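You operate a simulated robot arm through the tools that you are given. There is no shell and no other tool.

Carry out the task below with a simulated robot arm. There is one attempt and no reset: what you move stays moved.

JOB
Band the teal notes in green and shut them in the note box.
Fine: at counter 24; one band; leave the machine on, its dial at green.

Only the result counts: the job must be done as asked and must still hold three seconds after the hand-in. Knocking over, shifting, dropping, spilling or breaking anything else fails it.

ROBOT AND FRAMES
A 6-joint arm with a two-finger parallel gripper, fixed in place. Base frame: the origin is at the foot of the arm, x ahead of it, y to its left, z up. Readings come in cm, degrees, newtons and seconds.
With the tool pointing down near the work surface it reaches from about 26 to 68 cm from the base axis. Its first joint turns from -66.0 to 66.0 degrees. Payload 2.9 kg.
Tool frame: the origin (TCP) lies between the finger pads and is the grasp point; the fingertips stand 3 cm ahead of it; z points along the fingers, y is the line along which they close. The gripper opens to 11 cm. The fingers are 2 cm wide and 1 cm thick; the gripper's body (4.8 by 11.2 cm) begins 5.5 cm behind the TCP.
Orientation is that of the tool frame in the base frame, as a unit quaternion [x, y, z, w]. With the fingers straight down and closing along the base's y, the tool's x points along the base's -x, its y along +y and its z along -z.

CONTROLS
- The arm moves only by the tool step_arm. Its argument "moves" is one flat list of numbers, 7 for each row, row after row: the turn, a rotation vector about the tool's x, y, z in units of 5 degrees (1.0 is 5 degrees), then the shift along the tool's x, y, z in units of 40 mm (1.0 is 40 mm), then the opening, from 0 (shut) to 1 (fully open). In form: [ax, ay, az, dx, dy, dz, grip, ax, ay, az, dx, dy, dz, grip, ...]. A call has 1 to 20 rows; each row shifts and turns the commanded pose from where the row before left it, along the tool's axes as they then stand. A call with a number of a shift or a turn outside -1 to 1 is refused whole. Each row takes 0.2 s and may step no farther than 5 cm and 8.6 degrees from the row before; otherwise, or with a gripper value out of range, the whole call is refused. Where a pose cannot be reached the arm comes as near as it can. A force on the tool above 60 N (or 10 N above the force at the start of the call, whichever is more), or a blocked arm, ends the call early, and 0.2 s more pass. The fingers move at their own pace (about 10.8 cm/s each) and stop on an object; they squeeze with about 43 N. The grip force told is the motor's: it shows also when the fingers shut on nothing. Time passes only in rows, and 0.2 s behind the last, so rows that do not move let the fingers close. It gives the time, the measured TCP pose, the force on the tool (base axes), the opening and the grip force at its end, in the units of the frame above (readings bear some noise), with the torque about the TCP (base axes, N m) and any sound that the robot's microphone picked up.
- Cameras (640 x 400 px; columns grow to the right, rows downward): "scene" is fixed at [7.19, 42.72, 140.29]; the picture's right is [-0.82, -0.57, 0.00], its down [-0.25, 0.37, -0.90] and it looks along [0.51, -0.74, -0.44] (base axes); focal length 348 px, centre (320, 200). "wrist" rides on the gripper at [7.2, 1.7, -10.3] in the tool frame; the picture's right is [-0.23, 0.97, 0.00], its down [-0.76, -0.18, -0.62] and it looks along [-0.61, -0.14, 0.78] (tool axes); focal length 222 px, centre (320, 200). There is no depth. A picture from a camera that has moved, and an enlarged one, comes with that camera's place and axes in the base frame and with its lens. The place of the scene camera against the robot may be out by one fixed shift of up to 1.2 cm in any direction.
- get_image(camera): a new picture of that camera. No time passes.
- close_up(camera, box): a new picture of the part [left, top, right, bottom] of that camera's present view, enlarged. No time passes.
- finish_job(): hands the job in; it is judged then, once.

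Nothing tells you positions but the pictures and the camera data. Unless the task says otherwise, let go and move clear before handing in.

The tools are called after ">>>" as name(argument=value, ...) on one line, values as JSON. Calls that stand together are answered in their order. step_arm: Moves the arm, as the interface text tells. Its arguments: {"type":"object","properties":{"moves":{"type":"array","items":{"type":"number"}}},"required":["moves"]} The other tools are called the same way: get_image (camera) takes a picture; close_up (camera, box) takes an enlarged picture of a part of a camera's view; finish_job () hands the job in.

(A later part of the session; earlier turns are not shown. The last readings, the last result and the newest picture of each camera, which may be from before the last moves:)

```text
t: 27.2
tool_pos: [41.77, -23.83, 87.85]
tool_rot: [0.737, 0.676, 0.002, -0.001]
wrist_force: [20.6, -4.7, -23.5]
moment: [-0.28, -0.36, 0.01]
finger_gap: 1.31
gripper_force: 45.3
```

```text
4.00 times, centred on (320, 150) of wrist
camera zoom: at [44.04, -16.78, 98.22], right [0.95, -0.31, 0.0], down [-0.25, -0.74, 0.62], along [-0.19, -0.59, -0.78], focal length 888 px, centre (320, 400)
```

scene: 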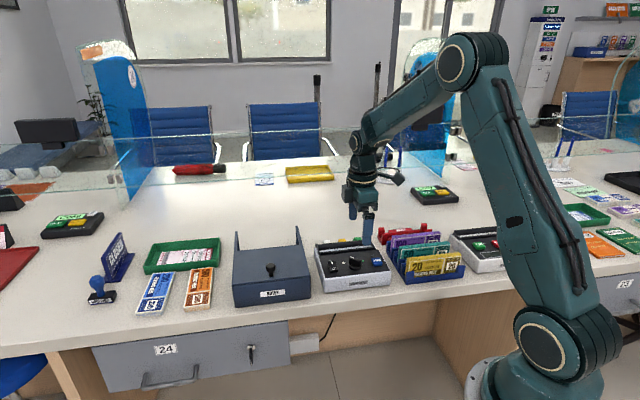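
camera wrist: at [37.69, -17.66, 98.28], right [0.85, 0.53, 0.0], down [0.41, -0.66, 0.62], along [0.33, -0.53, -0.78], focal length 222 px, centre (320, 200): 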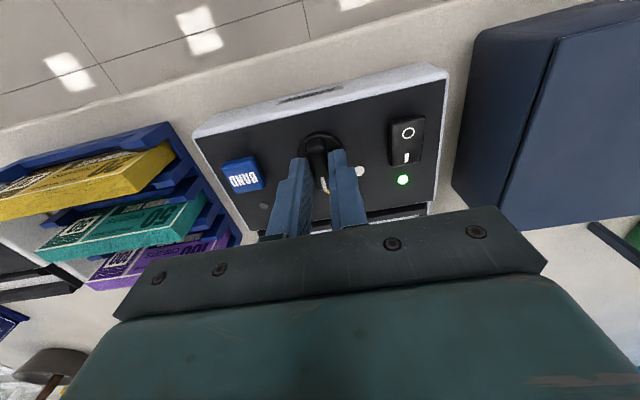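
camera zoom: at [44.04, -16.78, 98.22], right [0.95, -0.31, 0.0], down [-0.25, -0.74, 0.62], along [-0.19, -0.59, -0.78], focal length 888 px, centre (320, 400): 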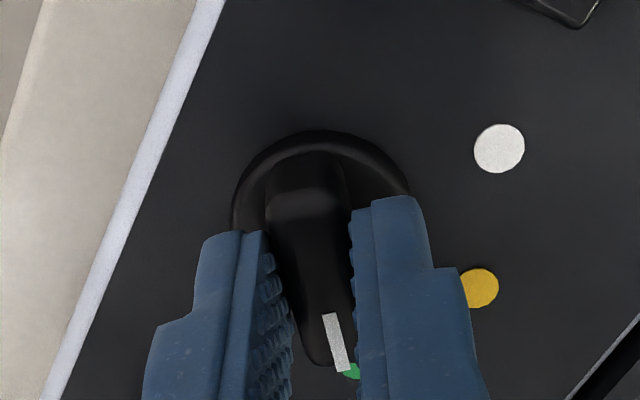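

The pointer is at green. I'll release, lift straight up and verify.

>>> step_arm(moves=[0, 0, 0, 0, 0, 0, 0.25, 0, 0, 0, 0, 0, 0, 0.25, 0, 0, 0, 0, 0, -0.6, 0.25, 0, 0, 0, 0, 0, -0.9, 0.25, 0, 0, 0, 0, 0, 0, 0.25])

>>> get_image(camera="wrist")

>>> close_up(camera="wrist", box=[240, 90, 400, 200])

>>> close_up(camera="scene", box=[300, 215, 400, 295])

```text
t: 28.4
tool_pos: [41.69, -23.81, 94.14]
tool_rot: [0.737, 0.675, -0.001, 0.001]
wrist_force: [-0.6, -0.9, 0.0]
moment: [0.03, -0.03, -0.02]
finger_gap: 2.78
gripper_force: 0.1
```

```text
taken
camera wrist: at [43.98, -16.71, 104.5], right [0.95, -0.31, 0.0], down [-0.24, -0.74, 0.62], along [-0.19, -0.59, -0.78], focal length 222 px, centre (320, 200)
```

wrist: 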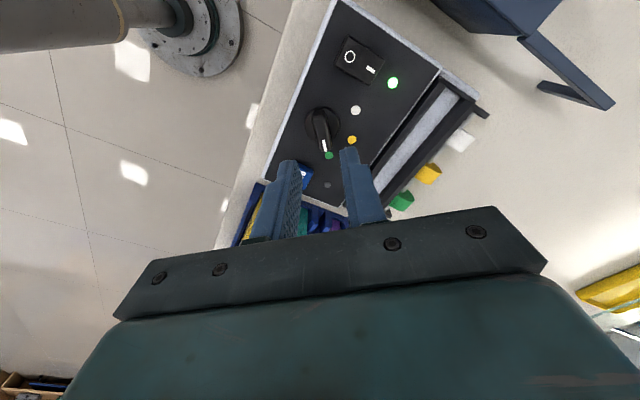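

```text
3.64 times, centred on (320, 145) of wrist
camera zoom: at [43.98, -16.71, 104.5], right [0.95, -0.31, 0.0], down [-0.24, -0.74, 0.62], along [-0.19, -0.59, -0.78], focal length 808 px, centre (320, 400)
```

zoom: 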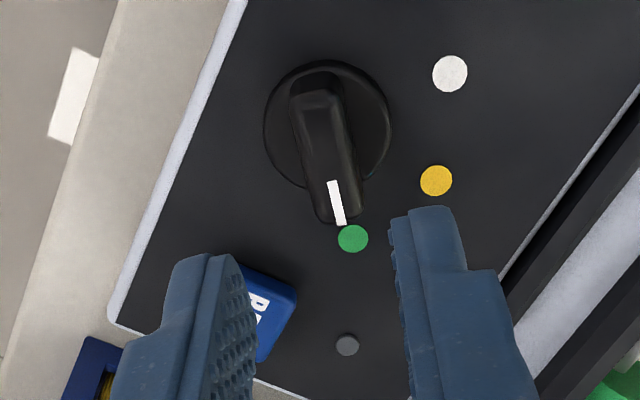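

```text
5.00 times, centred on (350, 255) of scene
camera zoom: at [7.19, 42.72, 140.29], right [-0.82, -0.57, 0.0], down [-0.25, 0.37, -0.9], along [0.51, -0.74, -0.44], focal length 1738 px, centre (170, -75)
```

zoom: 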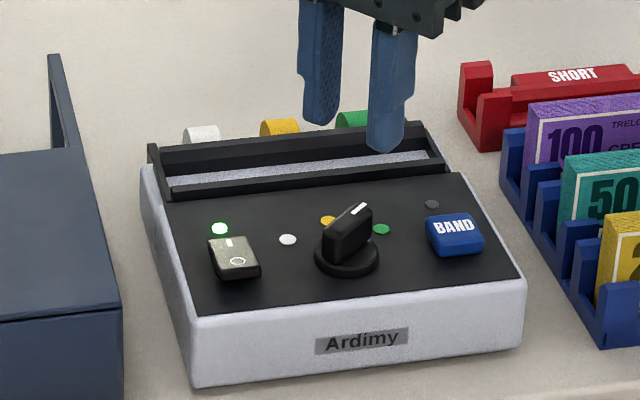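

The machine is on with its dial at green. Next I'll slide the note box lid open by its knob (about a=34.2, b=44.2, z≈88), so I'm moving above it.

>>> step_arm(moves=[0, 0, 1, 0, 0, -0.2, 0.45, 0, 0, 1, 0, 0, -0.2, 0.45, 0, 0, 1, 0, 0, -0.2, 0.45, 0, 0, 1, 0, 0, 0, 0.45, 0, 0, 1, 0, 0, 0, 0.45, 0, 0, 1, 0, 0, 0, 0.45, 0, 0, 1, 0, 0, 0, 0.45, 0, 0, 1, 0, 0, 0, 0.45, 0, 0, 0, 0.9, -0.088, 0, 0.45, 0, 0, 0, 0.9, -0.088, 0, 0.45, 0, 0, 0, 0.9, -0.088, 0, 0.45, 0, 0, 0, 0.9, -0.088, 0, 0.45, 0, 0, 0, 0.9, -0.088, 0, 0.45, 0, 0, 0, 0.9, -0.088, 0, 0.45, 0, 0, 0, 0, 0, 0, 0.45])

>>> get_image(camera="wrist")

>>> get_image(camera="scene")

```text
t: 31.6
tool_pos: [55.23, -7.12, 96.31]
tool_rot: [0.924, 0.383, 0.0, 0.0]
wrist_force: [-0.3, -0.9, 0.1]
moment: [-0.03, -0.02, 0.0]
finger_gap: 4.94
gripper_force: 0.1
```

```text
taken
camera wrist: at [61.58, -3.26, 106.77], right [0.53, -0.85, 0.0], down [-0.66, -0.41, 0.62], along [-0.53, -0.33, -0.78], focal length 222 px, centre (320, 200)
```

wrist: 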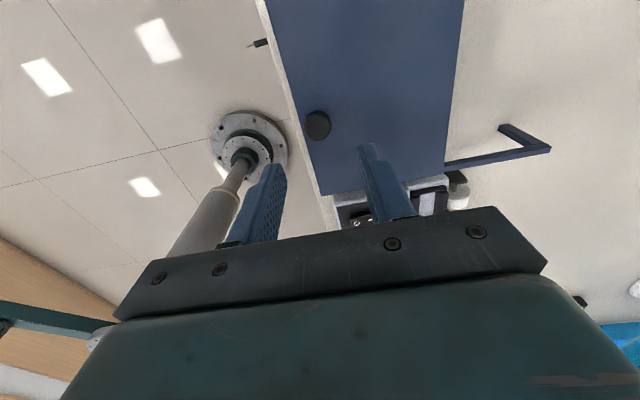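

```text
taken
```

scene: 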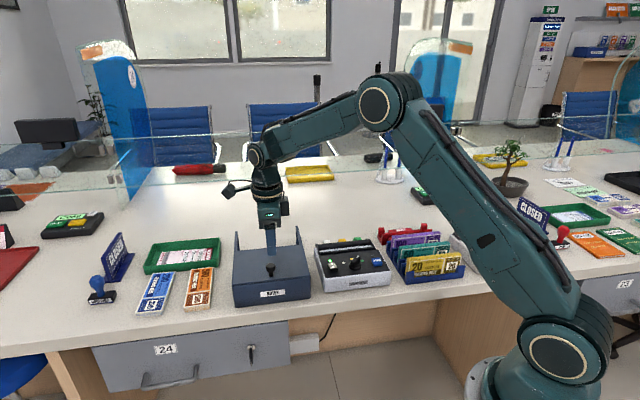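

>>> close_up(camera="wrist", box=[240, 80, 400, 200])

>>> close_up(camera="scene", box=[220, 200, 320, 310])

```text
3.33 times, centred on (320, 140) of wrist
camera zoom: at [61.58, -3.26, 106.77], right [0.53, -0.85, 0.0], down [-0.66, -0.41, 0.62], along [-0.53, -0.33, -0.78], focal length 740 px, centre (320, 400)
```

zoom: 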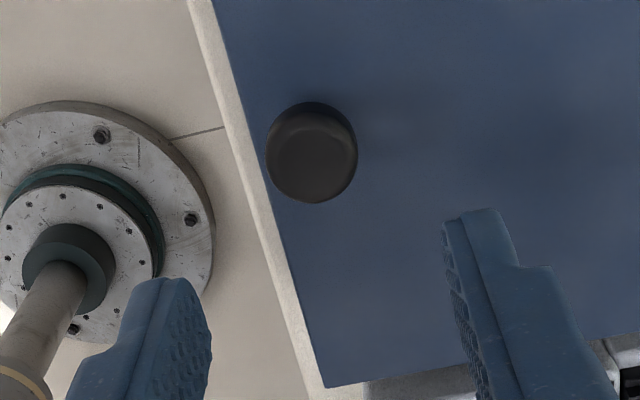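

```text
3.64 times, centred on (270, 255) of scene
camera zoom: at [7.19, 42.72, 140.29], right [-0.82, -0.57, 0.0], down [-0.25, 0.37, -0.9], along [0.51, -0.74, -0.44], focal length 1264 px, centre (502, 0)
```

zoom: 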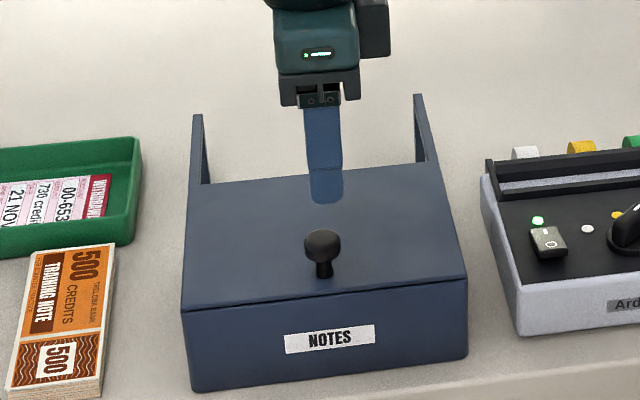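

The knob is about 2.3 cm wide, centred at a≈34.4, b≈44.1. I'll lower the fingers around it.

>>> step_arm(moves=[0, 0, 0, 0.1, 0.015, 0.55, 0.45, 0, 0, 0, 0, 0, 0.55, 0.45, 0, 0, 0, 0, 0, 0.35, 0.45, 0, 0, 0, 0, 0, 0.2, 0.45, 0, 0, 0, 0, 0, 0, 0.45])

>>> get_image(camera="wrist")

>>> close_up(camera="scene", box=[220, 200, 320, 310])

```text
t: 32.8
tool_pos: [55.8, -6.87, 89.66]
tool_rot: [0.924, 0.383, 0.0, 0.0]
wrist_force: [0.1, -0.3, 0.7]
moment: [-0.01, 0.02, 0.0]
finger_gap: 4.95
gripper_force: 0.0
```

```text
taken
camera wrist: at [62.14, -2.94, 100.1], right [0.53, -0.85, 0.0], down [-0.66, -0.41, 0.62], along [-0.53, -0.33, -0.78], focal length 222 px, centre (320, 200)
```

wrist: 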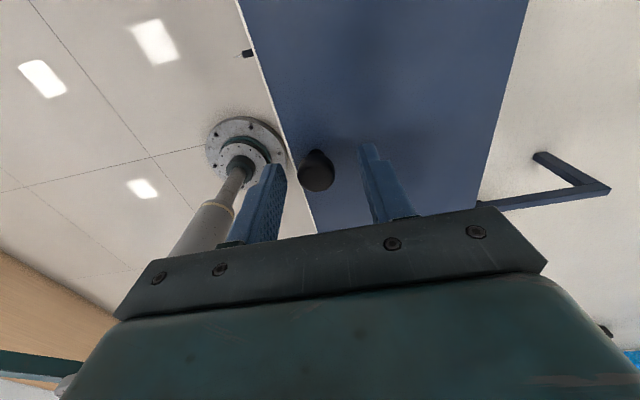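

```text
3.64 times, centred on (270, 255) of scene
camera zoom: at [7.19, 42.72, 140.29], right [-0.82, -0.57, 0.0], down [-0.25, 0.37, -0.9], along [0.51, -0.74, -0.44], focal length 1264 px, centre (502, 0)
```

zoom: 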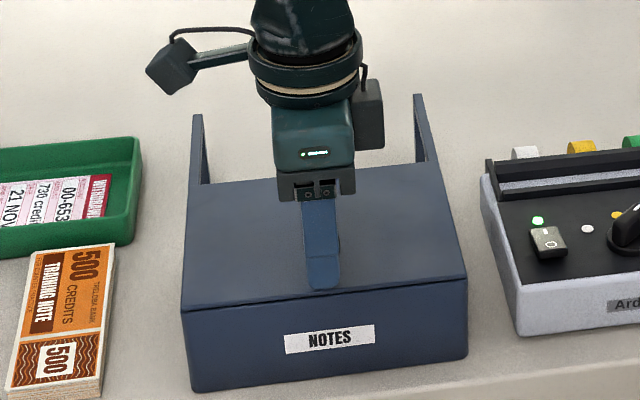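

>>> step_arm(moves=[0, 0, 0, -0.04, -0.03, 0.07, 0.45, 0, 0, 0, 0, 0, 0, 0.2, 0, 0, 0, 0, 0, 0, 0.1, 0, 0, 0, 0, 0, 0, 0, 0, 0, 0, 0, 0, 0, 0])

>>> get_image(camera="wrist")

```text
t: 34.0
tool_pos: [55.67, -6.84, 89.35]
tool_rot: [0.924, 0.382, 0.001, 0.0]
wrist_force: [-0.2, 0.8, 0.5]
moment: [0.09, -0.15, -0.03]
finger_gap: 2.32
gripper_force: 44.9
```

```text
taken
camera wrist: at [61.96, -3.05, 99.77], right [0.53, -0.85, 0.0], down [-0.66, -0.41, 0.62], along [-0.53, -0.33, -0.78], focal length 222 px, centre (320, 200)
```

wrist: 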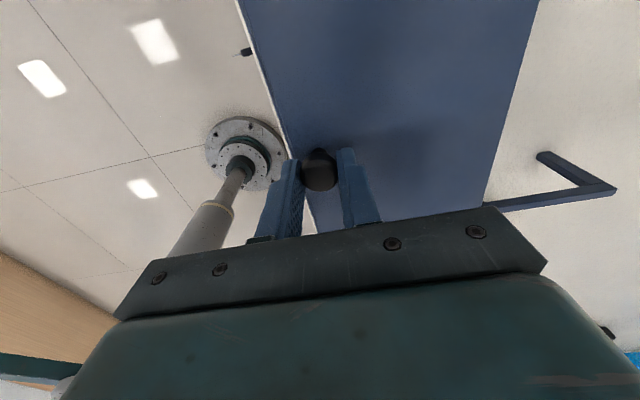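

The knob is gripped (2.3 cm). I'll slide it gently inward along the rails and watch the force.

>>> step_arm(moves=[0, 0, 0, 0, 0.1, 0, 0, 0, 0, 0, 0, 0.15, 0, 0, 0, 0, 0, 0, 0.25, 0, 0, 0, 0, 0, 0, 0, 0, 0])

>>> close_up(camera="scene", box=[220, 200, 320, 310])

```text
t: 35.0
tool_pos: [56.83, -8.23, 89.44]
tool_rot: [0.924, 0.383, 0.0, -0.001]
wrist_force: [4.3, 3.4, -11.2]
moment: [0.36, -0.33, 0.07]
finger_gap: 2.31
gripper_force: 44.8
```

```text
3.64 times, centred on (270, 255) of scene
camera zoom: at [7.22, 42.72, 140.29], right [-0.82, -0.57, 0.0], down [-0.25, 0.37, -0.9], along [0.51, -0.74, -0.45], focal length 1264 px, centre (502, 0)
```

zoom: 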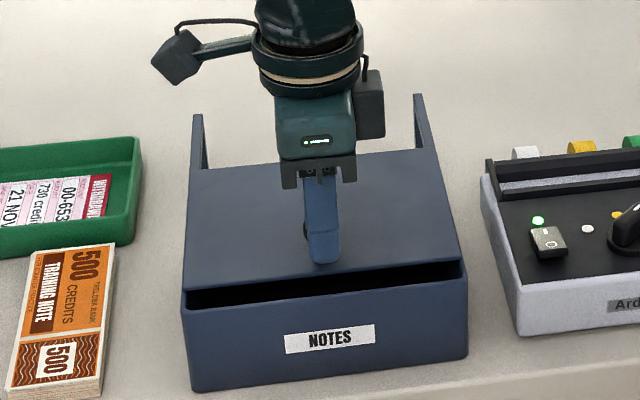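

The lid slides freely. Continuing.

>>> step_arm(moves=[0, 0, 0, 0, 0.3, 0, 0, 0, 0, 0, 0, 0.3, 0, 0, 0, 0, 0, 0, 0.3, 0, 0, 0, 0, 0, 0, 0.3, 0, 0, 0, 0, 0, 0, 0.3, 0, 0, 0, 0, 0, 0, 0.3, 0, 0, 0, 0, 0, 0, 0, 0, 0])

>>> close_up(camera="scene", box=[220, 200, 320, 310])

>>> get_image(camera="wrist")

```text
t: 36.6
tool_pos: [61.82, -13.38, 89.41]
tool_rot: [0.924, 0.383, 0.001, 0.0]
wrist_force: [4.9, 6.3, -3.1]
moment: [-0.09, 0.14, -0.08]
finger_gap: 2.29
gripper_force: 45.0
```

```text
3.64 times, centred on (270, 255) of scene
camera zoom: at [7.21, 42.73, 140.29], right [-0.82, -0.57, 0.0], down [-0.25, 0.37, -0.9], along [0.51, -0.74, -0.44], focal length 1264 px, centre (502, 0)
```

zoom: 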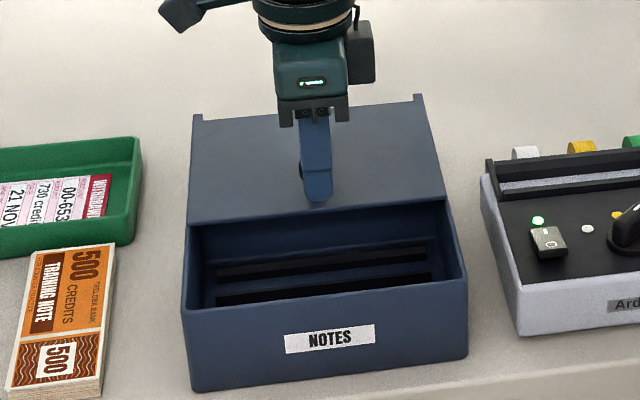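

```text
taken
camera wrist: at [68.27, -9.38, 99.78], right [0.53, -0.85, 0.0], down [-0.66, -0.41, 0.62], along [-0.53, -0.33, -0.78], focal length 222 px, centre (320, 200)
```

wrist: 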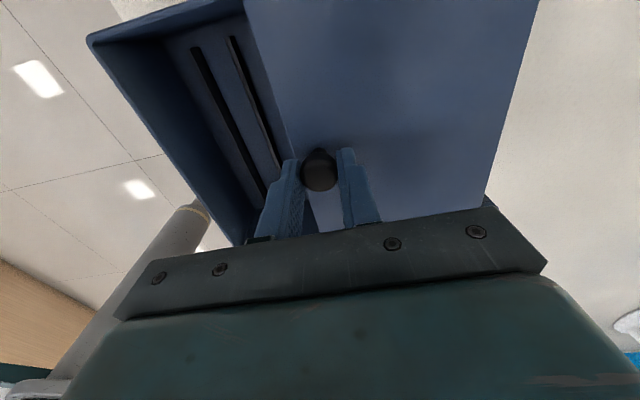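

The lid is open about 9 cm, to the end of the rails. Inside are two parallel ribs (b≈45.6 and 48.5) forming a cradle for a standing bundle. I'll release the knob and rise.

>>> step_arm(moves=[0, 0, 0, 0, 0, 0, 0.35, 0, 0, 0, 0, 0, 0, 0.45, 0, 0, 0, 0, 0, -0.6, 0.45, 0, 0, 0, 0, 0, -0.9, 0.45, 0, 0, 0, 0, 0, -0.5, 0.45, 0, 0, 0, 0, -0.9, 0, 0.45, 0, 0, 0, 0, -0.9, 0, 0.45, 0, 0, 0, 0, 0, 0, 0.45])

>>> get_image(camera="wrist")

>>> close_up(camera="scene", box=[220, 200, 320, 310])

```text
t: 38.4
tool_pos: [56.71, -8.23, 97.58]
tool_rot: [0.924, 0.383, 0.001, -0.001]
wrist_force: [-0.3, -0.1, -0.3]
moment: [-0.01, 0.0, -0.02]
finger_gap: 4.93
gripper_force: 0.2
```

```text
taken
camera wrist: at [63.21, -4.31, 107.92], right [0.53, -0.85, 0.0], down [-0.66, -0.41, 0.62], along [-0.53, -0.33, -0.78], focal length 222 px, centre (320, 200)
```

wrist: 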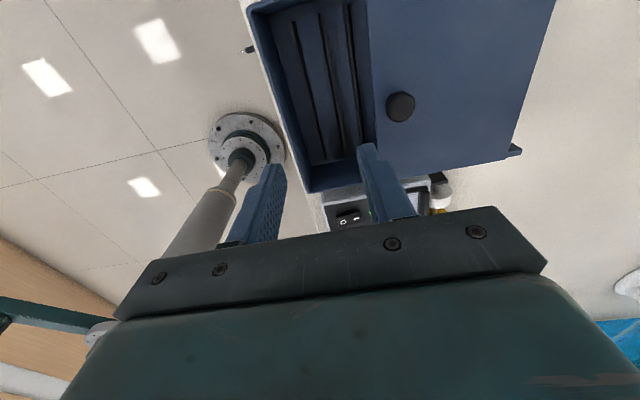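

```text
3.64 times, centred on (270, 255) of scene
camera zoom: at [7.19, 42.72, 140.29], right [-0.82, -0.57, 0.0], down [-0.25, 0.37, -0.9], along [0.51, -0.74, -0.44], focal length 1264 px, centre (502, 0)
```

zoom: 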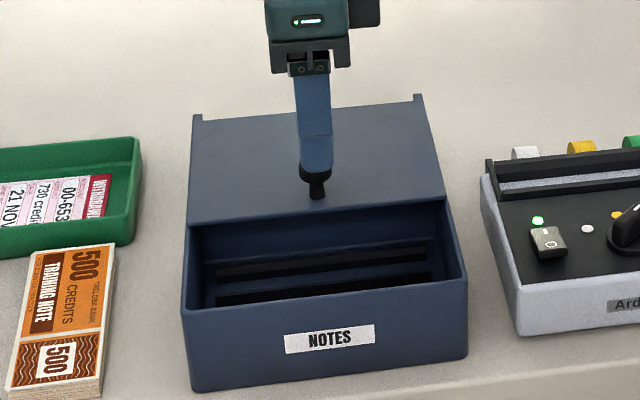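

>>> close_up(camera="wrist", box=[240, 0, 400, 100])

>>> close_up(camera="wrist", box=[240, 100, 400, 200])

```text
4.00 times, centred on (320, 50) of wrist
camera zoom: at [63.21, -4.31, 107.92], right [0.53, -0.85, 0.0], down [-0.66, -0.41, 0.62], along [-0.53, -0.33, -0.78], focal length 888 px, centre (320, 800)
```

zoom: 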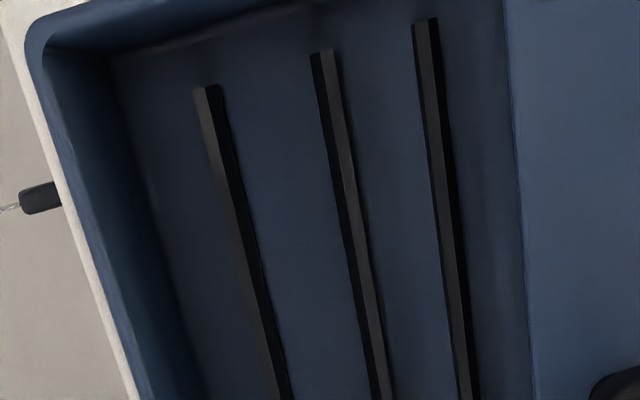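

```text
4.00 times, centred on (320, 150) of wrist
camera zoom: at [63.21, -4.31, 107.92], right [0.53, -0.85, 0.0], down [-0.66, -0.41, 0.62], along [-0.53, -0.33, -0.78], focal length 888 px, centre (320, 400)
```

zoom: 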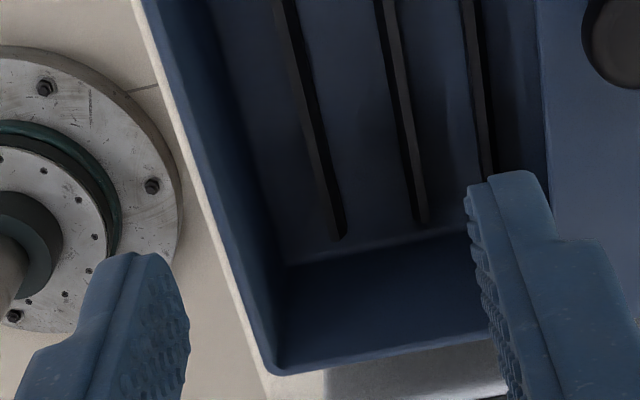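

The box interior has three ribs, and a standing bundle fits between the first two (b≈46.6), centred near a≈34.6. Now I'll go back to hover over the teal bundle.

>>> step_arm(moves=[0, 0, 0, -0.9, 0.094, 0.03, 0.42, 0, 0, 0, -0.9, 0.094, 0.03, 0.42, 0, 0, 0, -0.9, 0.094, 0.03, 0.42, 0, 0, 0, -0.9, 0.094, 0.03, 0.42, 0, 0, 0, -0.9, 0.094, 0.03, 0.42, 0, 0, 0, -0.9, 0.094, 0.03, 0.42, 0, 0, 0, -0.9, 0.094, 0.03, 0.42, 0, 0, 0, -0.9, 0.094, 0.03, 0.42, 0, 0, 0, -0.9, 0.094, 0.03, 0.42, 0, 0, 0, -0.9, 0.094, 0.03, 0.42, 0, 0, 0, -0.9, 0.094, 0.03, 0.42, 0, 0, 0, -0.9, 0.094, 0.03, 0.42, 0, 0, 0, 0, 0, 0, 0.42, 0, 0, 0, 0, 0, 0, 0.42])

>>> get_image(camera="wrist")

>>> close_up(camera="wrist", box=[240, 0, 400, 100])

>>> close_up(camera="wrist", box=[220, 100, 420, 225])

>>> close_up(camera="scene", box=[370, 180, 490, 300])

```text
t: 41.4
tool_pos: [29.52, -42.03, 95.86]
tool_rot: [0.924, 0.382, 0.0, 0.0]
wrist_force: [-0.6, 0.0, -0.2]
moment: [0.01, 0.0, -0.02]
finger_gap: 4.61
gripper_force: 0.0
```

```text
taken
camera wrist: at [35.87, -38.13, 106.29], right [0.53, -0.85, 0.0], down [-0.66, -0.41, 0.62], along [-0.53, -0.33, -0.78], focal length 222 px, centre (320, 200)
```

wrist: 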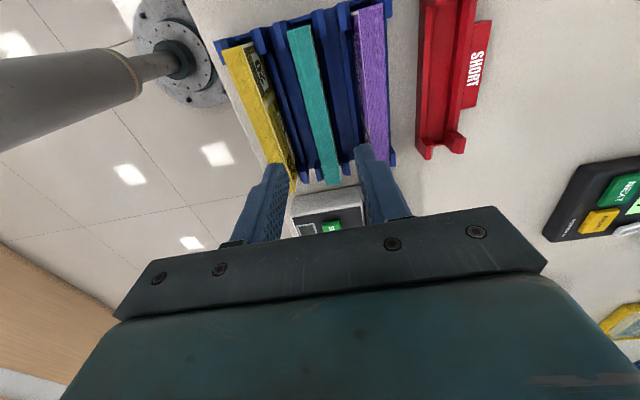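

```text
4.00 times, centred on (320, 50) of wrist
camera zoom: at [35.87, -38.13, 106.29], right [0.53, -0.85, 0.0], down [-0.66, -0.41, 0.62], along [-0.53, -0.33, -0.78], focal length 888 px, centre (320, 800)
```

zoom: 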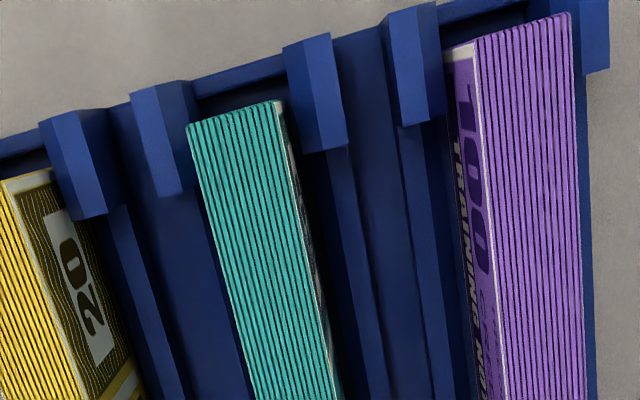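

```text
3.20 times, centred on (320, 162) of wrist
camera zoom: at [35.87, -38.13, 106.29], right [0.53, -0.85, 0.0], down [-0.66, -0.41, 0.62], along [-0.53, -0.33, -0.78], focal length 711 px, centre (320, 320)
```

zoom: 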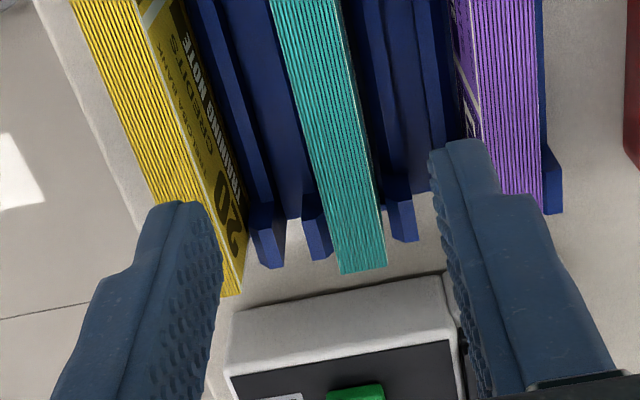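

```text
3.33 times, centred on (430, 240) of scene
camera zoom: at [7.19, 42.71, 140.29], right [-0.82, -0.57, 0.0], down [-0.25, 0.37, -0.9], along [0.51, -0.74, -0.44], focal length 1159 px, centre (-47, 67)
```

zoom: 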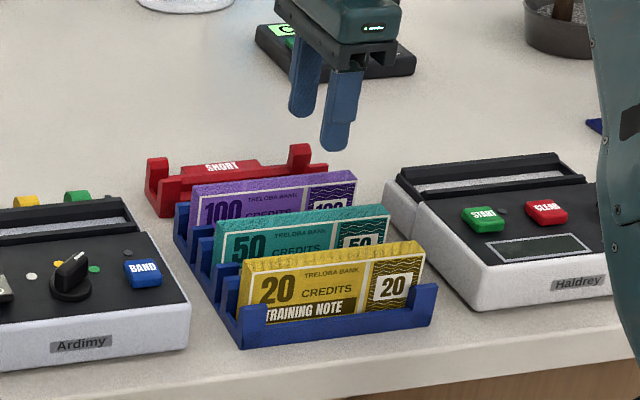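

The fingers line up with the teal bundle (centre a≈-9.0, b≈50.5). I'll lower them on either side of it, keeping clear of the yellow and purple bundles.

>>> step_arm(moves=[0, 0, 0, -0.03, -0.02, 0.8, 0.42, 0, 0, 0, 0, 0, 0.8, 0.42, 0, 0, 0, 0, 0, 0.6, 0.42, 0, 0, 0, 0, 0, 0.4, 0.42, 0, 0, 0, 0, 0, 0, 0.42])

>>> close_up(camera="wrist", box=[220, 80, 420, 205])

>>> close_up(camera="scene", box=[370, 180, 490, 300])

```text
t: 42.6
tool_pos: [29.29, -41.82, 85.63]
tool_rot: [0.924, 0.382, 0.0, 0.0]
wrist_force: [-0.1, 0.2, -1.0]
moment: [-0.01, -0.03, -0.01]
finger_gap: 4.63
gripper_force: 0.1
```

```text
3.20 times, centred on (320, 142) of wrist
camera zoom: at [35.67, -38.02, 95.97], right [0.53, -0.85, 0.0], down [-0.66, -0.41, 0.62], along [-0.53, -0.33, -0.78], focal length 711 px, centre (320, 384)
```

zoom: 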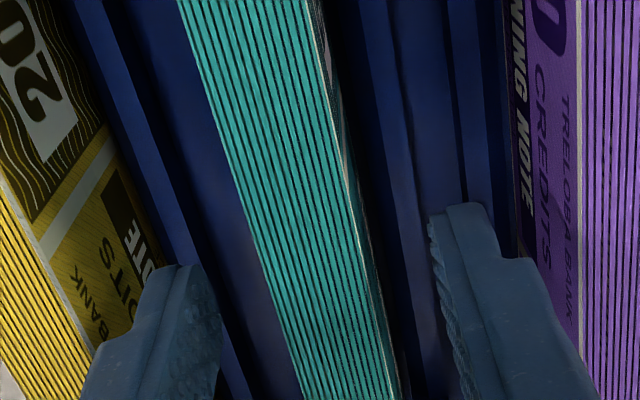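

```text
3.33 times, centred on (430, 240) of scene
camera zoom: at [7.19, 42.71, 140.29], right [-0.82, -0.57, 0.0], down [-0.25, 0.37, -0.9], along [0.51, -0.74, -0.44], focal length 1159 px, centre (-47, 67)
```

zoom: 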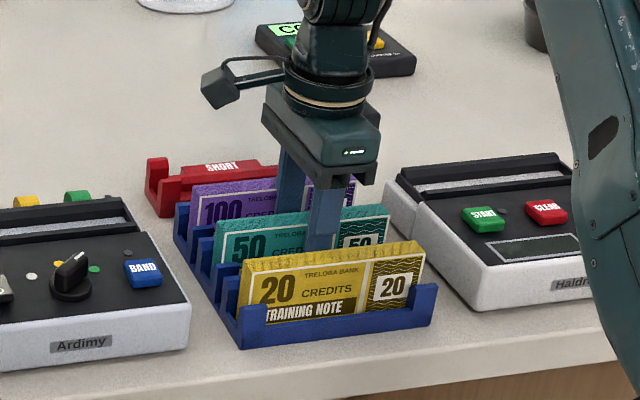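

The fingers are cleanly on either side. Closing on the teal bundle.

>>> step_arm(moves=[0, 0, 0, 0, 0, 0.05, 0.3, 0, 0, 0, 0, 0, 0, 0.1, 0, 0, 0, 0, 0, 0, 0, 0, 0, 0, 0, 0, 0, 0])

>>> close_up(camera="wrist", box=[220, 80, 420, 205])

```text
t: 43.6
tool_pos: [29.44, -41.94, 85.36]
tool_rot: [0.924, 0.383, 0.0, 0.0]
wrist_force: [0.9, 0.3, 0.8]
moment: [-0.01, -0.02, -0.03]
finger_gap: 1.71
gripper_force: 43.3
```

```text
3.20 times, centred on (320, 142) of wrist
camera zoom: at [35.69, -38.07, 95.78], right [0.53, -0.85, 0.0], down [-0.66, -0.41, 0.62], along [-0.53, -0.33, -0.78], focal length 711 px, centre (320, 384)
```

zoom: 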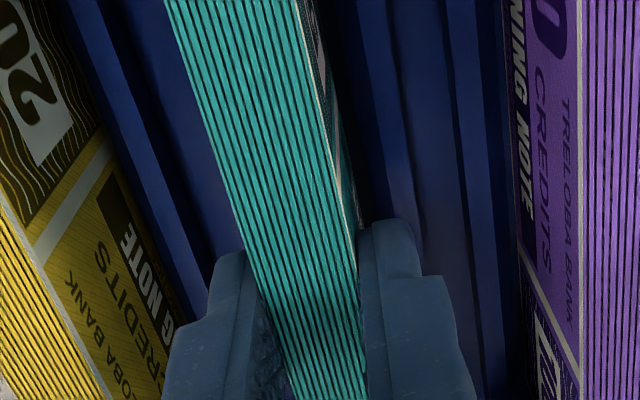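

It's gripped at 1.7 cm. Lifting straight up.

>>> step_arm(moves=[0, 0, 0, 0, 0, -0.15, 0, 0, 0, 0, 0, 0, -0.4, 0, 0, 0, 0, 0, 0, -0.6, 0, 0, 0, 0, 0, 0, -0.7, 0, 0, 0, 0, 0, 0, -0.7, 0, 0, 0, 0, 0, 0, -0.5, 0, 0, 0, 0, 0, 0, 0, 0])

>>> get_image(camera="wrist")

>>> close_up(camera="scene", box=[370, 160, 490, 300])

```text
t: 45.2
tool_pos: [29.41, -41.84, 97.77]
tool_rot: [0.924, 0.383, -0.001, 0.0]
wrist_force: [0.6, -1.3, -2.1]
moment: [0.02, -0.04, -0.03]
finger_gap: 1.71
gripper_force: 43.1
```

```text
taken
camera wrist: at [35.7, -38.06, 108.06], right [0.53, -0.85, 0.0], down [-0.66, -0.41, 0.62], along [-0.53, -0.33, -0.78], focal length 222 px, centre (320, 200)
```

wrist: 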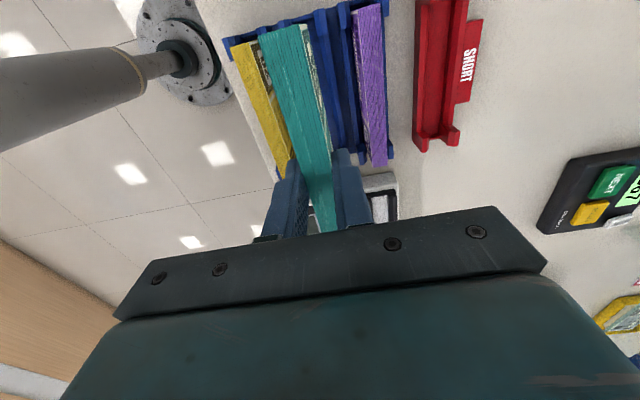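

```text
2.86 times, centred on (430, 230) of scene
camera zoom: at [7.19, 42.71, 140.3], right [-0.82, -0.57, 0.0], down [-0.25, 0.37, -0.9], along [0.51, -0.74, -0.44], focal length 993 px, centre (6, 114)
```

zoom: 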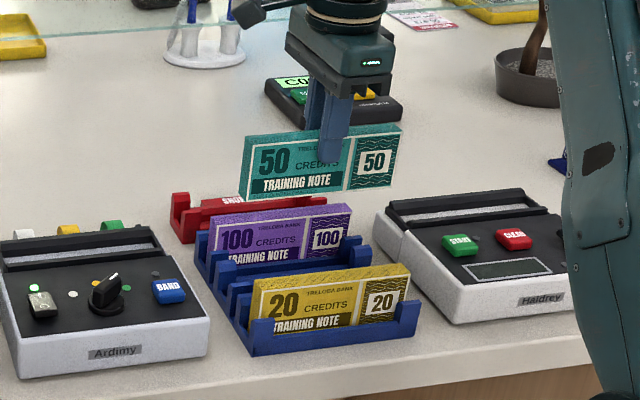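

The teal bundle is held level and the rest of the rack is undisturbed. I'll measure where the bundle sits in the grip, then carry it above the slot.

>>> close_up(camera="wrist", box=[230, 0, 350, 75])

>>> step_arm(moves=[0, 0, 0, 0.77, 0.2, -0.05, 0, 0, 0, 0, 0.77, 0.2, -0.05, 0, 0, 0, 0, 0.77, 0.2, 0, 0, 0, 0, 0, 0.77, 0.2, 0, 0, 0, 0, 0, 0.77, 0.2, 0, 0, 0, 0, 0, 0.77, 0.2, 0, 0, 0, 0, 0, 0.77, 0.2, 0, 0, 0, 0, 0, 0, 0, 0, 0, 0, 0, 0, 0, 0, 0, 0])

>>> get_image(camera="wrist")

>>> close_up(camera="wrist", box=[240, 0, 400, 100])

>>> close_up(camera="scene", box=[300, 190, 420, 290])

```text
5.33 times, centred on (290, 38) of wrist
camera zoom: at [35.7, -38.06, 108.06], right [0.53, -0.85, 0.0], down [-0.66, -0.41, 0.62], along [-0.53, -0.33, -0.78], focal length 1185 px, centre (480, 1067)
```

zoom: 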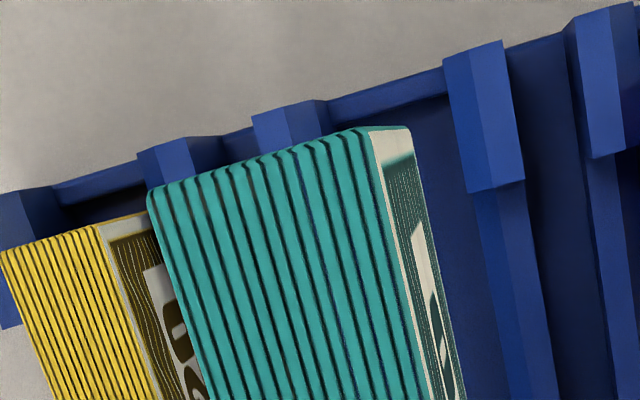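

```text
t: 47.2
tool_pos: [48.36, -30.88, 97.91]
tool_rot: [0.924, 0.383, 0.0, 0.0]
wrist_force: [0.1, 0.3, -2.1]
moment: [-0.02, 0.04, 0.0]
finger_gap: 1.71
gripper_force: 43.0
```

```text
taken
camera wrist: at [54.76, -27.07, 108.33], right [0.53, -0.85, 0.0], down [-0.66, -0.41, 0.62], along [-0.53, -0.33, -0.78], focal length 222 px, centre (320, 200)
```

wrist: 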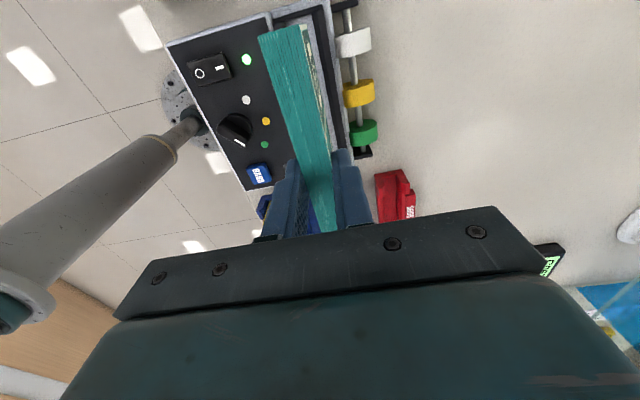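

```text
4.00 times, centred on (320, 50) of wrist
camera zoom: at [54.76, -27.07, 108.33], right [0.53, -0.85, 0.0], down [-0.66, -0.41, 0.62], along [-0.53, -0.33, -0.78], focal length 888 px, centre (320, 800)
```

zoom: 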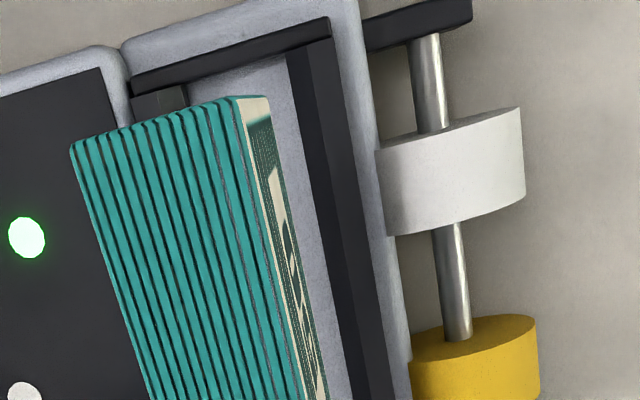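

```text
4.00 times, centred on (360, 240) of scene
camera zoom: at [7.19, 42.71, 140.3], right [-0.82, -0.57, 0.0], down [-0.25, 0.37, -0.9], along [0.51, -0.74, -0.44], focal length 1391 px, centre (160, 40)
```

zoom: 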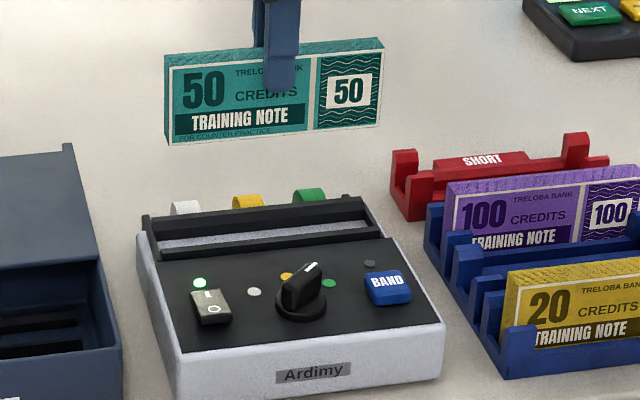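

The slot spans a=4.7–20.3, and the bundle needs to move about 0.3 cm further to centre in it. I'll shift, come down to just above the slot and check.

>>> step_arm(moves=[0, 0, 0, 0.075, 0.01, 0.5, 0, 0, 0, 0, 0, 0, 0.6, 0, 0, 0, 0, 0, 0, 0.5, 0, 0, 0, 0, 0, 0, 0, 0])

>>> get_image(camera="wrist")

>>> close_up(camera="wrist", box=[240, 0, 400, 100])

>>> close_up(camera="scene", box=[300, 200, 420, 290])

```text
t: 48.2
tool_pos: [48.88, -30.78, 91.74]
tool_rot: [0.924, 0.383, 0.001, 0.0]
wrist_force: [0.7, 0.5, -2.0]
moment: [0.0, 0.03, 0.0]
finger_gap: 1.71
gripper_force: 43.7
```

```text
taken
camera wrist: at [55.16, -26.88, 102.0], right [0.53, -0.85, 0.0], down [-0.66, -0.41, 0.62], along [-0.53, -0.33, -0.78], focal length 222 px, centre (320, 200)
```

wrist: 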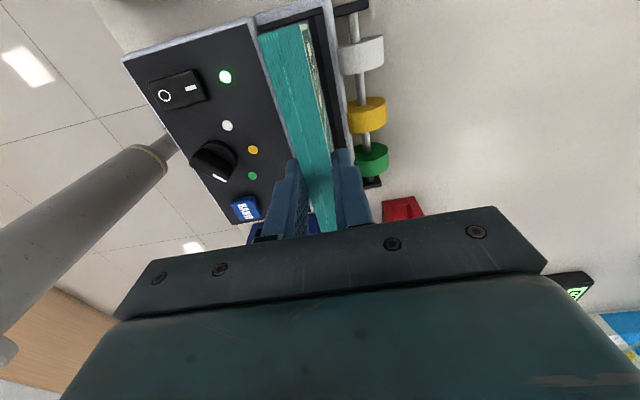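

```text
4.00 times, centred on (320, 50) of wrist
camera zoom: at [55.16, -26.88, 102.0], right [0.53, -0.85, 0.0], down [-0.66, -0.41, 0.62], along [-0.53, -0.33, -0.78], focal length 888 px, centre (320, 800)
```

zoom: 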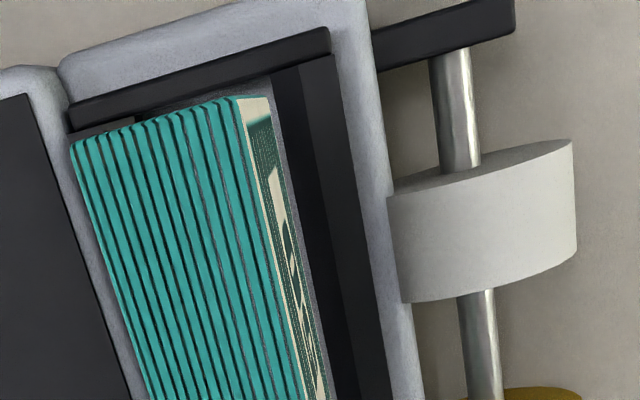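

```text
4.44 times, centred on (360, 245) of scene
camera zoom: at [7.19, 42.71, 140.3], right [-0.82, -0.57, 0.0], down [-0.25, 0.37, -0.9], along [0.51, -0.74, -0.44], focal length 1545 px, centre (142, 0)
```

zoom: 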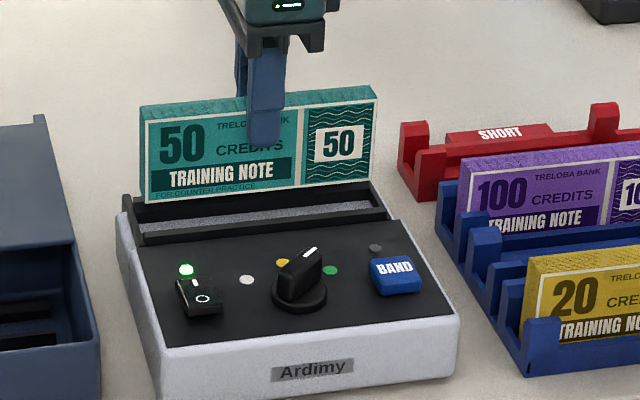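

The bundle sits just above the slot, slightly toward the rear. I'll nudge it forward 2 mm and lower it slowly.

>>> step_arm(moves=[0, 0, 0, -0.02, -0.05, 0.1, 0, 0, 0, 0, 0, 0, 0.1, 0, 0, 0, 0, 0, 0, 0.1, 0, 0, 0, 0, 0, 0, 0.1, 0, 0, 0, 0, 0, 0, 0.1, 0, 0, 0, 0, 0, 0, 0, 0])

>>> close_up(camera="wrist", box=[240, 0, 400, 100])

>>> close_up(camera="scene", box=[300, 200, 420, 290])

```text
t: 49.6
tool_pos: [48.69, -30.54, 89.57]
tool_rot: [0.924, 0.383, 0.0, 0.001]
wrist_force: [0.2, -0.1, -1.3]
moment: [-0.01, 0.01, 0.03]
finger_gap: 1.72
gripper_force: 42.9
```

```text
4.00 times, centred on (320, 50) of wrist
camera zoom: at [55.01, -26.63, 99.94], right [0.53, -0.85, 0.0], down [-0.66, -0.41, 0.62], along [-0.53, -0.33, -0.78], focal length 888 px, centre (320, 800)
```

zoom: 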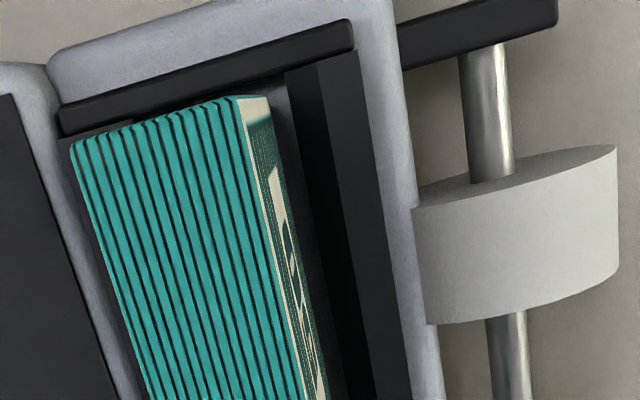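

```text
4.44 times, centred on (360, 245) of scene
camera zoom: at [7.19, 42.71, 140.3], right [-0.82, -0.57, 0.0], down [-0.25, 0.37, -0.9], along [0.51, -0.74, -0.44], focal length 1545 px, centre (142, 0)
```

zoom: 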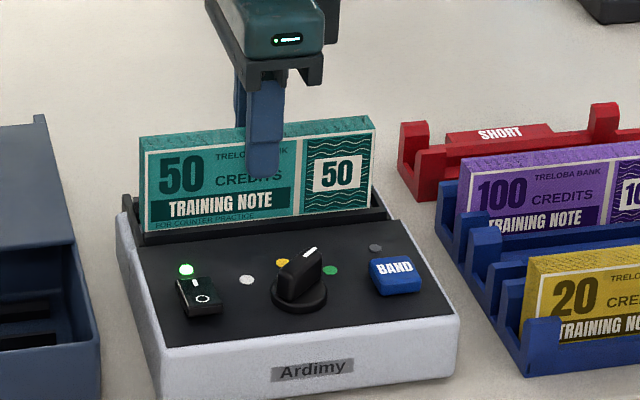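

It's entering the slot cleanly with no force. Continuing down until it seats.

>>> step_arm(moves=[0, 0, 0, 0, 0, 0.05, 0, 0, 0, 0, 0, 0, 0.05, 0, 0, 0, 0, 0, 0, 0.05, 0, 0, 0, 0, 0, 0, 0.05, 0, 0, 0, 0, 0, 0, 0, 0])

>>> close_up(camera="scene", box=[300, 200, 420, 290])

```text
t: 50.8
tool_pos: [48.58, -30.5, 88.85]
tool_rot: [0.924, 0.382, 0.001, 0.001]
wrist_force: [-5.8, 0.2, 15.4]
moment: [0.09, 0.38, 0.01]
finger_gap: 1.7
gripper_force: 42.9
```

```text
4.44 times, centred on (360, 245) of scene
camera zoom: at [7.15, 42.73, 140.29], right [-0.82, -0.57, 0.0], down [-0.25, 0.37, -0.9], along [0.51, -0.74, -0.44], focal length 1545 px, centre (142, 0)
```

zoom: 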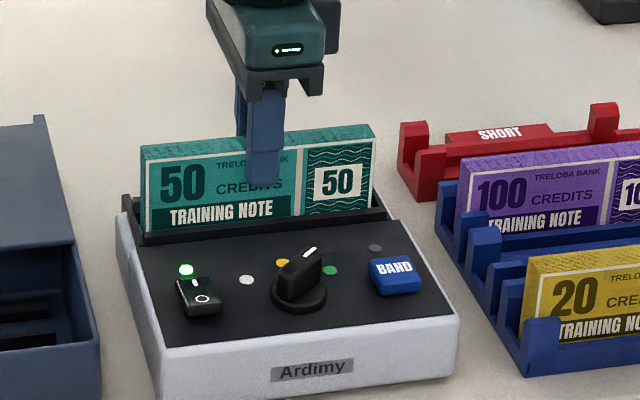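

It's seated on the slot floor (about 15 N, at the expected height). I'll release it by opening just enough and check that it stands.

>>> step_arm(moves=[0, 0, 0, 0, 0, -0.02, 0, 0, 0, 0, 0, 0, 0, 0.2, 0, 0, 0, 0, 0, 0, 0.27, 0, 0, 0, 0, 0, 0, 0.27])

>>> get_image(camera="wrist")

>>> close_up(camera="wrist", box=[240, 0, 400, 100])

>>> close_up(camera="scene", box=[300, 200, 420, 290])

```text
t: 51.8
tool_pos: [48.71, -30.52, 88.82]
tool_rot: [0.924, 0.383, 0.0, 0.001]
wrist_force: [-0.5, 0.2, 0.3]
moment: [-0.02, -0.01, 0.0]
finger_gap: 2.97
gripper_force: 0.1
```

```text
taken
camera wrist: at [55.0, -26.6, 99.25], right [0.53, -0.85, 0.0], down [-0.66, -0.41, 0.62], along [-0.53, -0.33, -0.78], focal length 222 px, centre (320, 200)
```

wrist: 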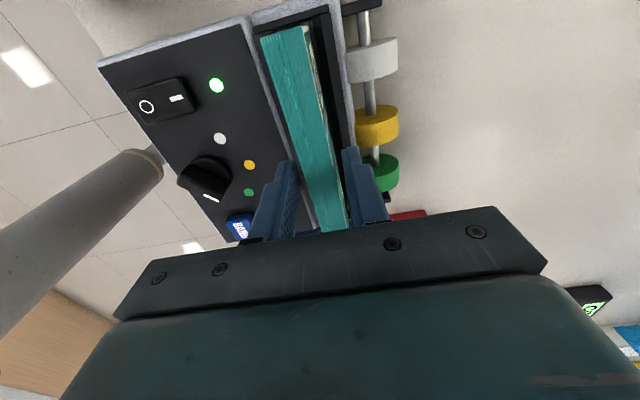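

```text
4.00 times, centred on (320, 50) of wrist
camera zoom: at [55.0, -26.6, 99.25], right [0.53, -0.85, 0.0], down [-0.66, -0.41, 0.62], along [-0.53, -0.33, -0.78], focal length 888 px, centre (320, 800)
```

zoom: 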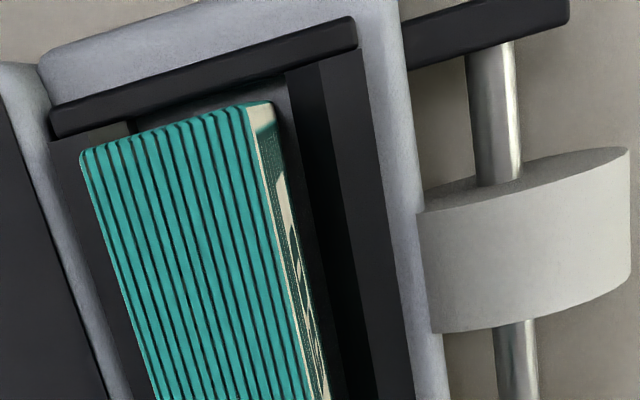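

```text
4.44 times, centred on (360, 245) of scene
camera zoom: at [7.19, 42.72, 140.29], right [-0.82, -0.57, 0.0], down [-0.25, 0.37, -0.9], along [0.51, -0.74, -0.44], focal length 1545 px, centre (142, 0)
```

zoom: 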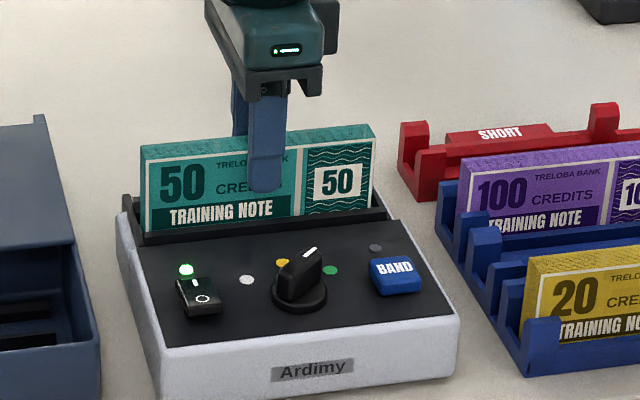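

The bundle stands on its own in the slot with the dial at green and power on. I'll rise, shut the fingers and hover over the BAND button.

>>> step_arm(moves=[0, 0, 0, 0, 0, -0.3, 0.27, 0, 0, 0, 0, 0, -0.7, 0.27, 0, 0, 0, 0, 0, -0.7, 0.27, 0, 0, 0, 0, 0, -0.6, 0.27, 0, 0, 0, -0.535, -0.78, 0, 0, 0, 0, 0, -0.535, -0.78, 0, 0, 0, 0, 0, -0.535, -0.78, 0, 0, 0, 0, 0, 0, 0, 0.8, 0, 0, 0, 0, 0, 0, 0.8, 0, 0, 0, 0, 0, 0, 0.5, 0, 0, 0, 0, 0, 0, 0, 0])

>>> get_image(camera="wrist")

>>> close_up(camera="scene", box=[300, 200, 420, 290])

>>> close_up(camera="wrist", box=[240, 60, 400, 180])

```text
t: 54.2
tool_pos: [37.55, -28.29, 89.61]
tool_rot: [0.924, 0.383, 0.0, 0.0]
wrist_force: [0.5, -0.4, 0.0]
moment: [-0.01, 0.01, -0.05]
finger_gap: 0.01
gripper_force: 37.9
```

```text
taken
camera wrist: at [43.96, -24.42, 99.92], right [0.53, -0.85, 0.0], down [-0.66, -0.41, 0.62], along [-0.53, -0.33, -0.78], focal length 222 px, centre (320, 200)
```

wrist: 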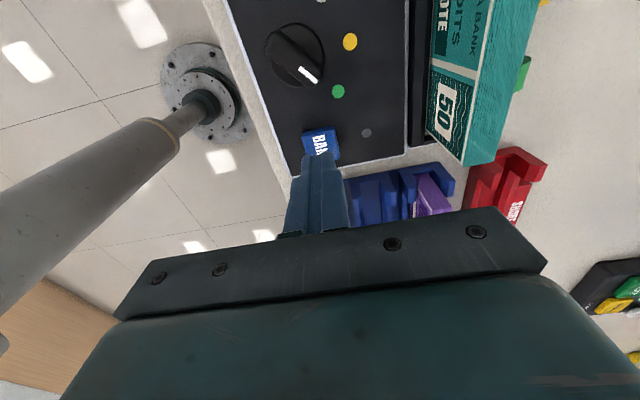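

```text
4.44 times, centred on (360, 245) of scene
camera zoom: at [7.19, 42.71, 140.29], right [-0.82, -0.57, 0.0], down [-0.25, 0.37, -0.9], along [0.51, -0.74, -0.44], focal length 1545 px, centre (142, 0)
```

zoom: 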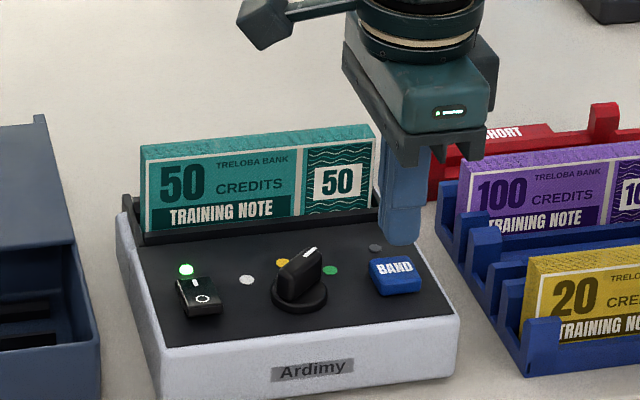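

```text
3.33 times, centred on (320, 120) of wrist
camera zoom: at [43.96, -24.42, 99.92], right [0.53, -0.85, 0.0], down [-0.66, -0.41, 0.62], along [-0.53, -0.33, -0.78], focal length 740 px, centre (320, 467)
```

zoom: 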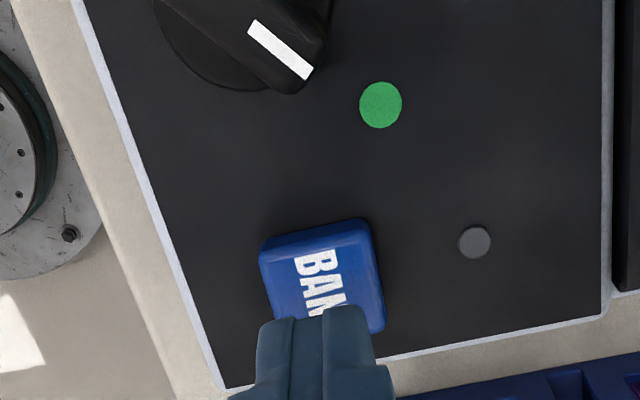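

The tips are over the BAND button. I'll press once, straight down in small steps.

>>> step_arm(moves=[0, 0, 0, 0.05, 0.02, 0.15, 0, 0, 0, 0, 0, 0, 0.15, 0, 0, 0, 0, 0, 0, 0.05, 0, 0, 0, 0, 0, 0, 0.04, 0, 0, 0, 0, 0, 0, 0, 0])

>>> close_up(camera="wrist", box=[240, 0, 480, 180])

```text
t: 55.4
tool_pos: [37.73, -28.2, 88.13]
tool_rot: [0.924, 0.383, 0.0, 0.0]
wrist_force: [0.5, -0.1, -0.7]
moment: [-0.01, -0.02, 0.01]
finger_gap: 0.0
gripper_force: 37.8
```

```text
2.22 times, centred on (360, 90) of wrist
camera zoom: at [44.09, -24.37, 98.5], right [0.53, -0.85, 0.0], down [-0.66, -0.41, 0.62], along [-0.53, -0.33, -0.78], focal length 494 px, centre (231, 444)
```

zoom: 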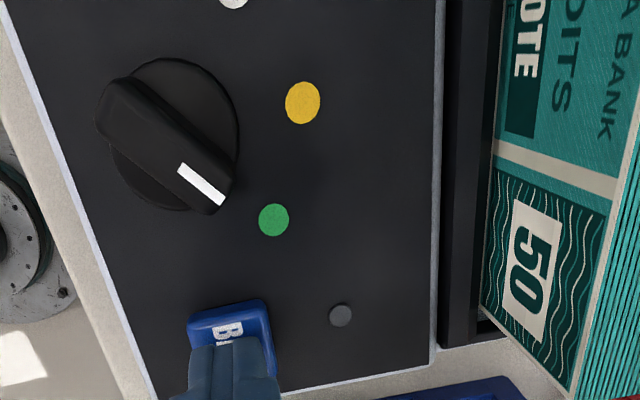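

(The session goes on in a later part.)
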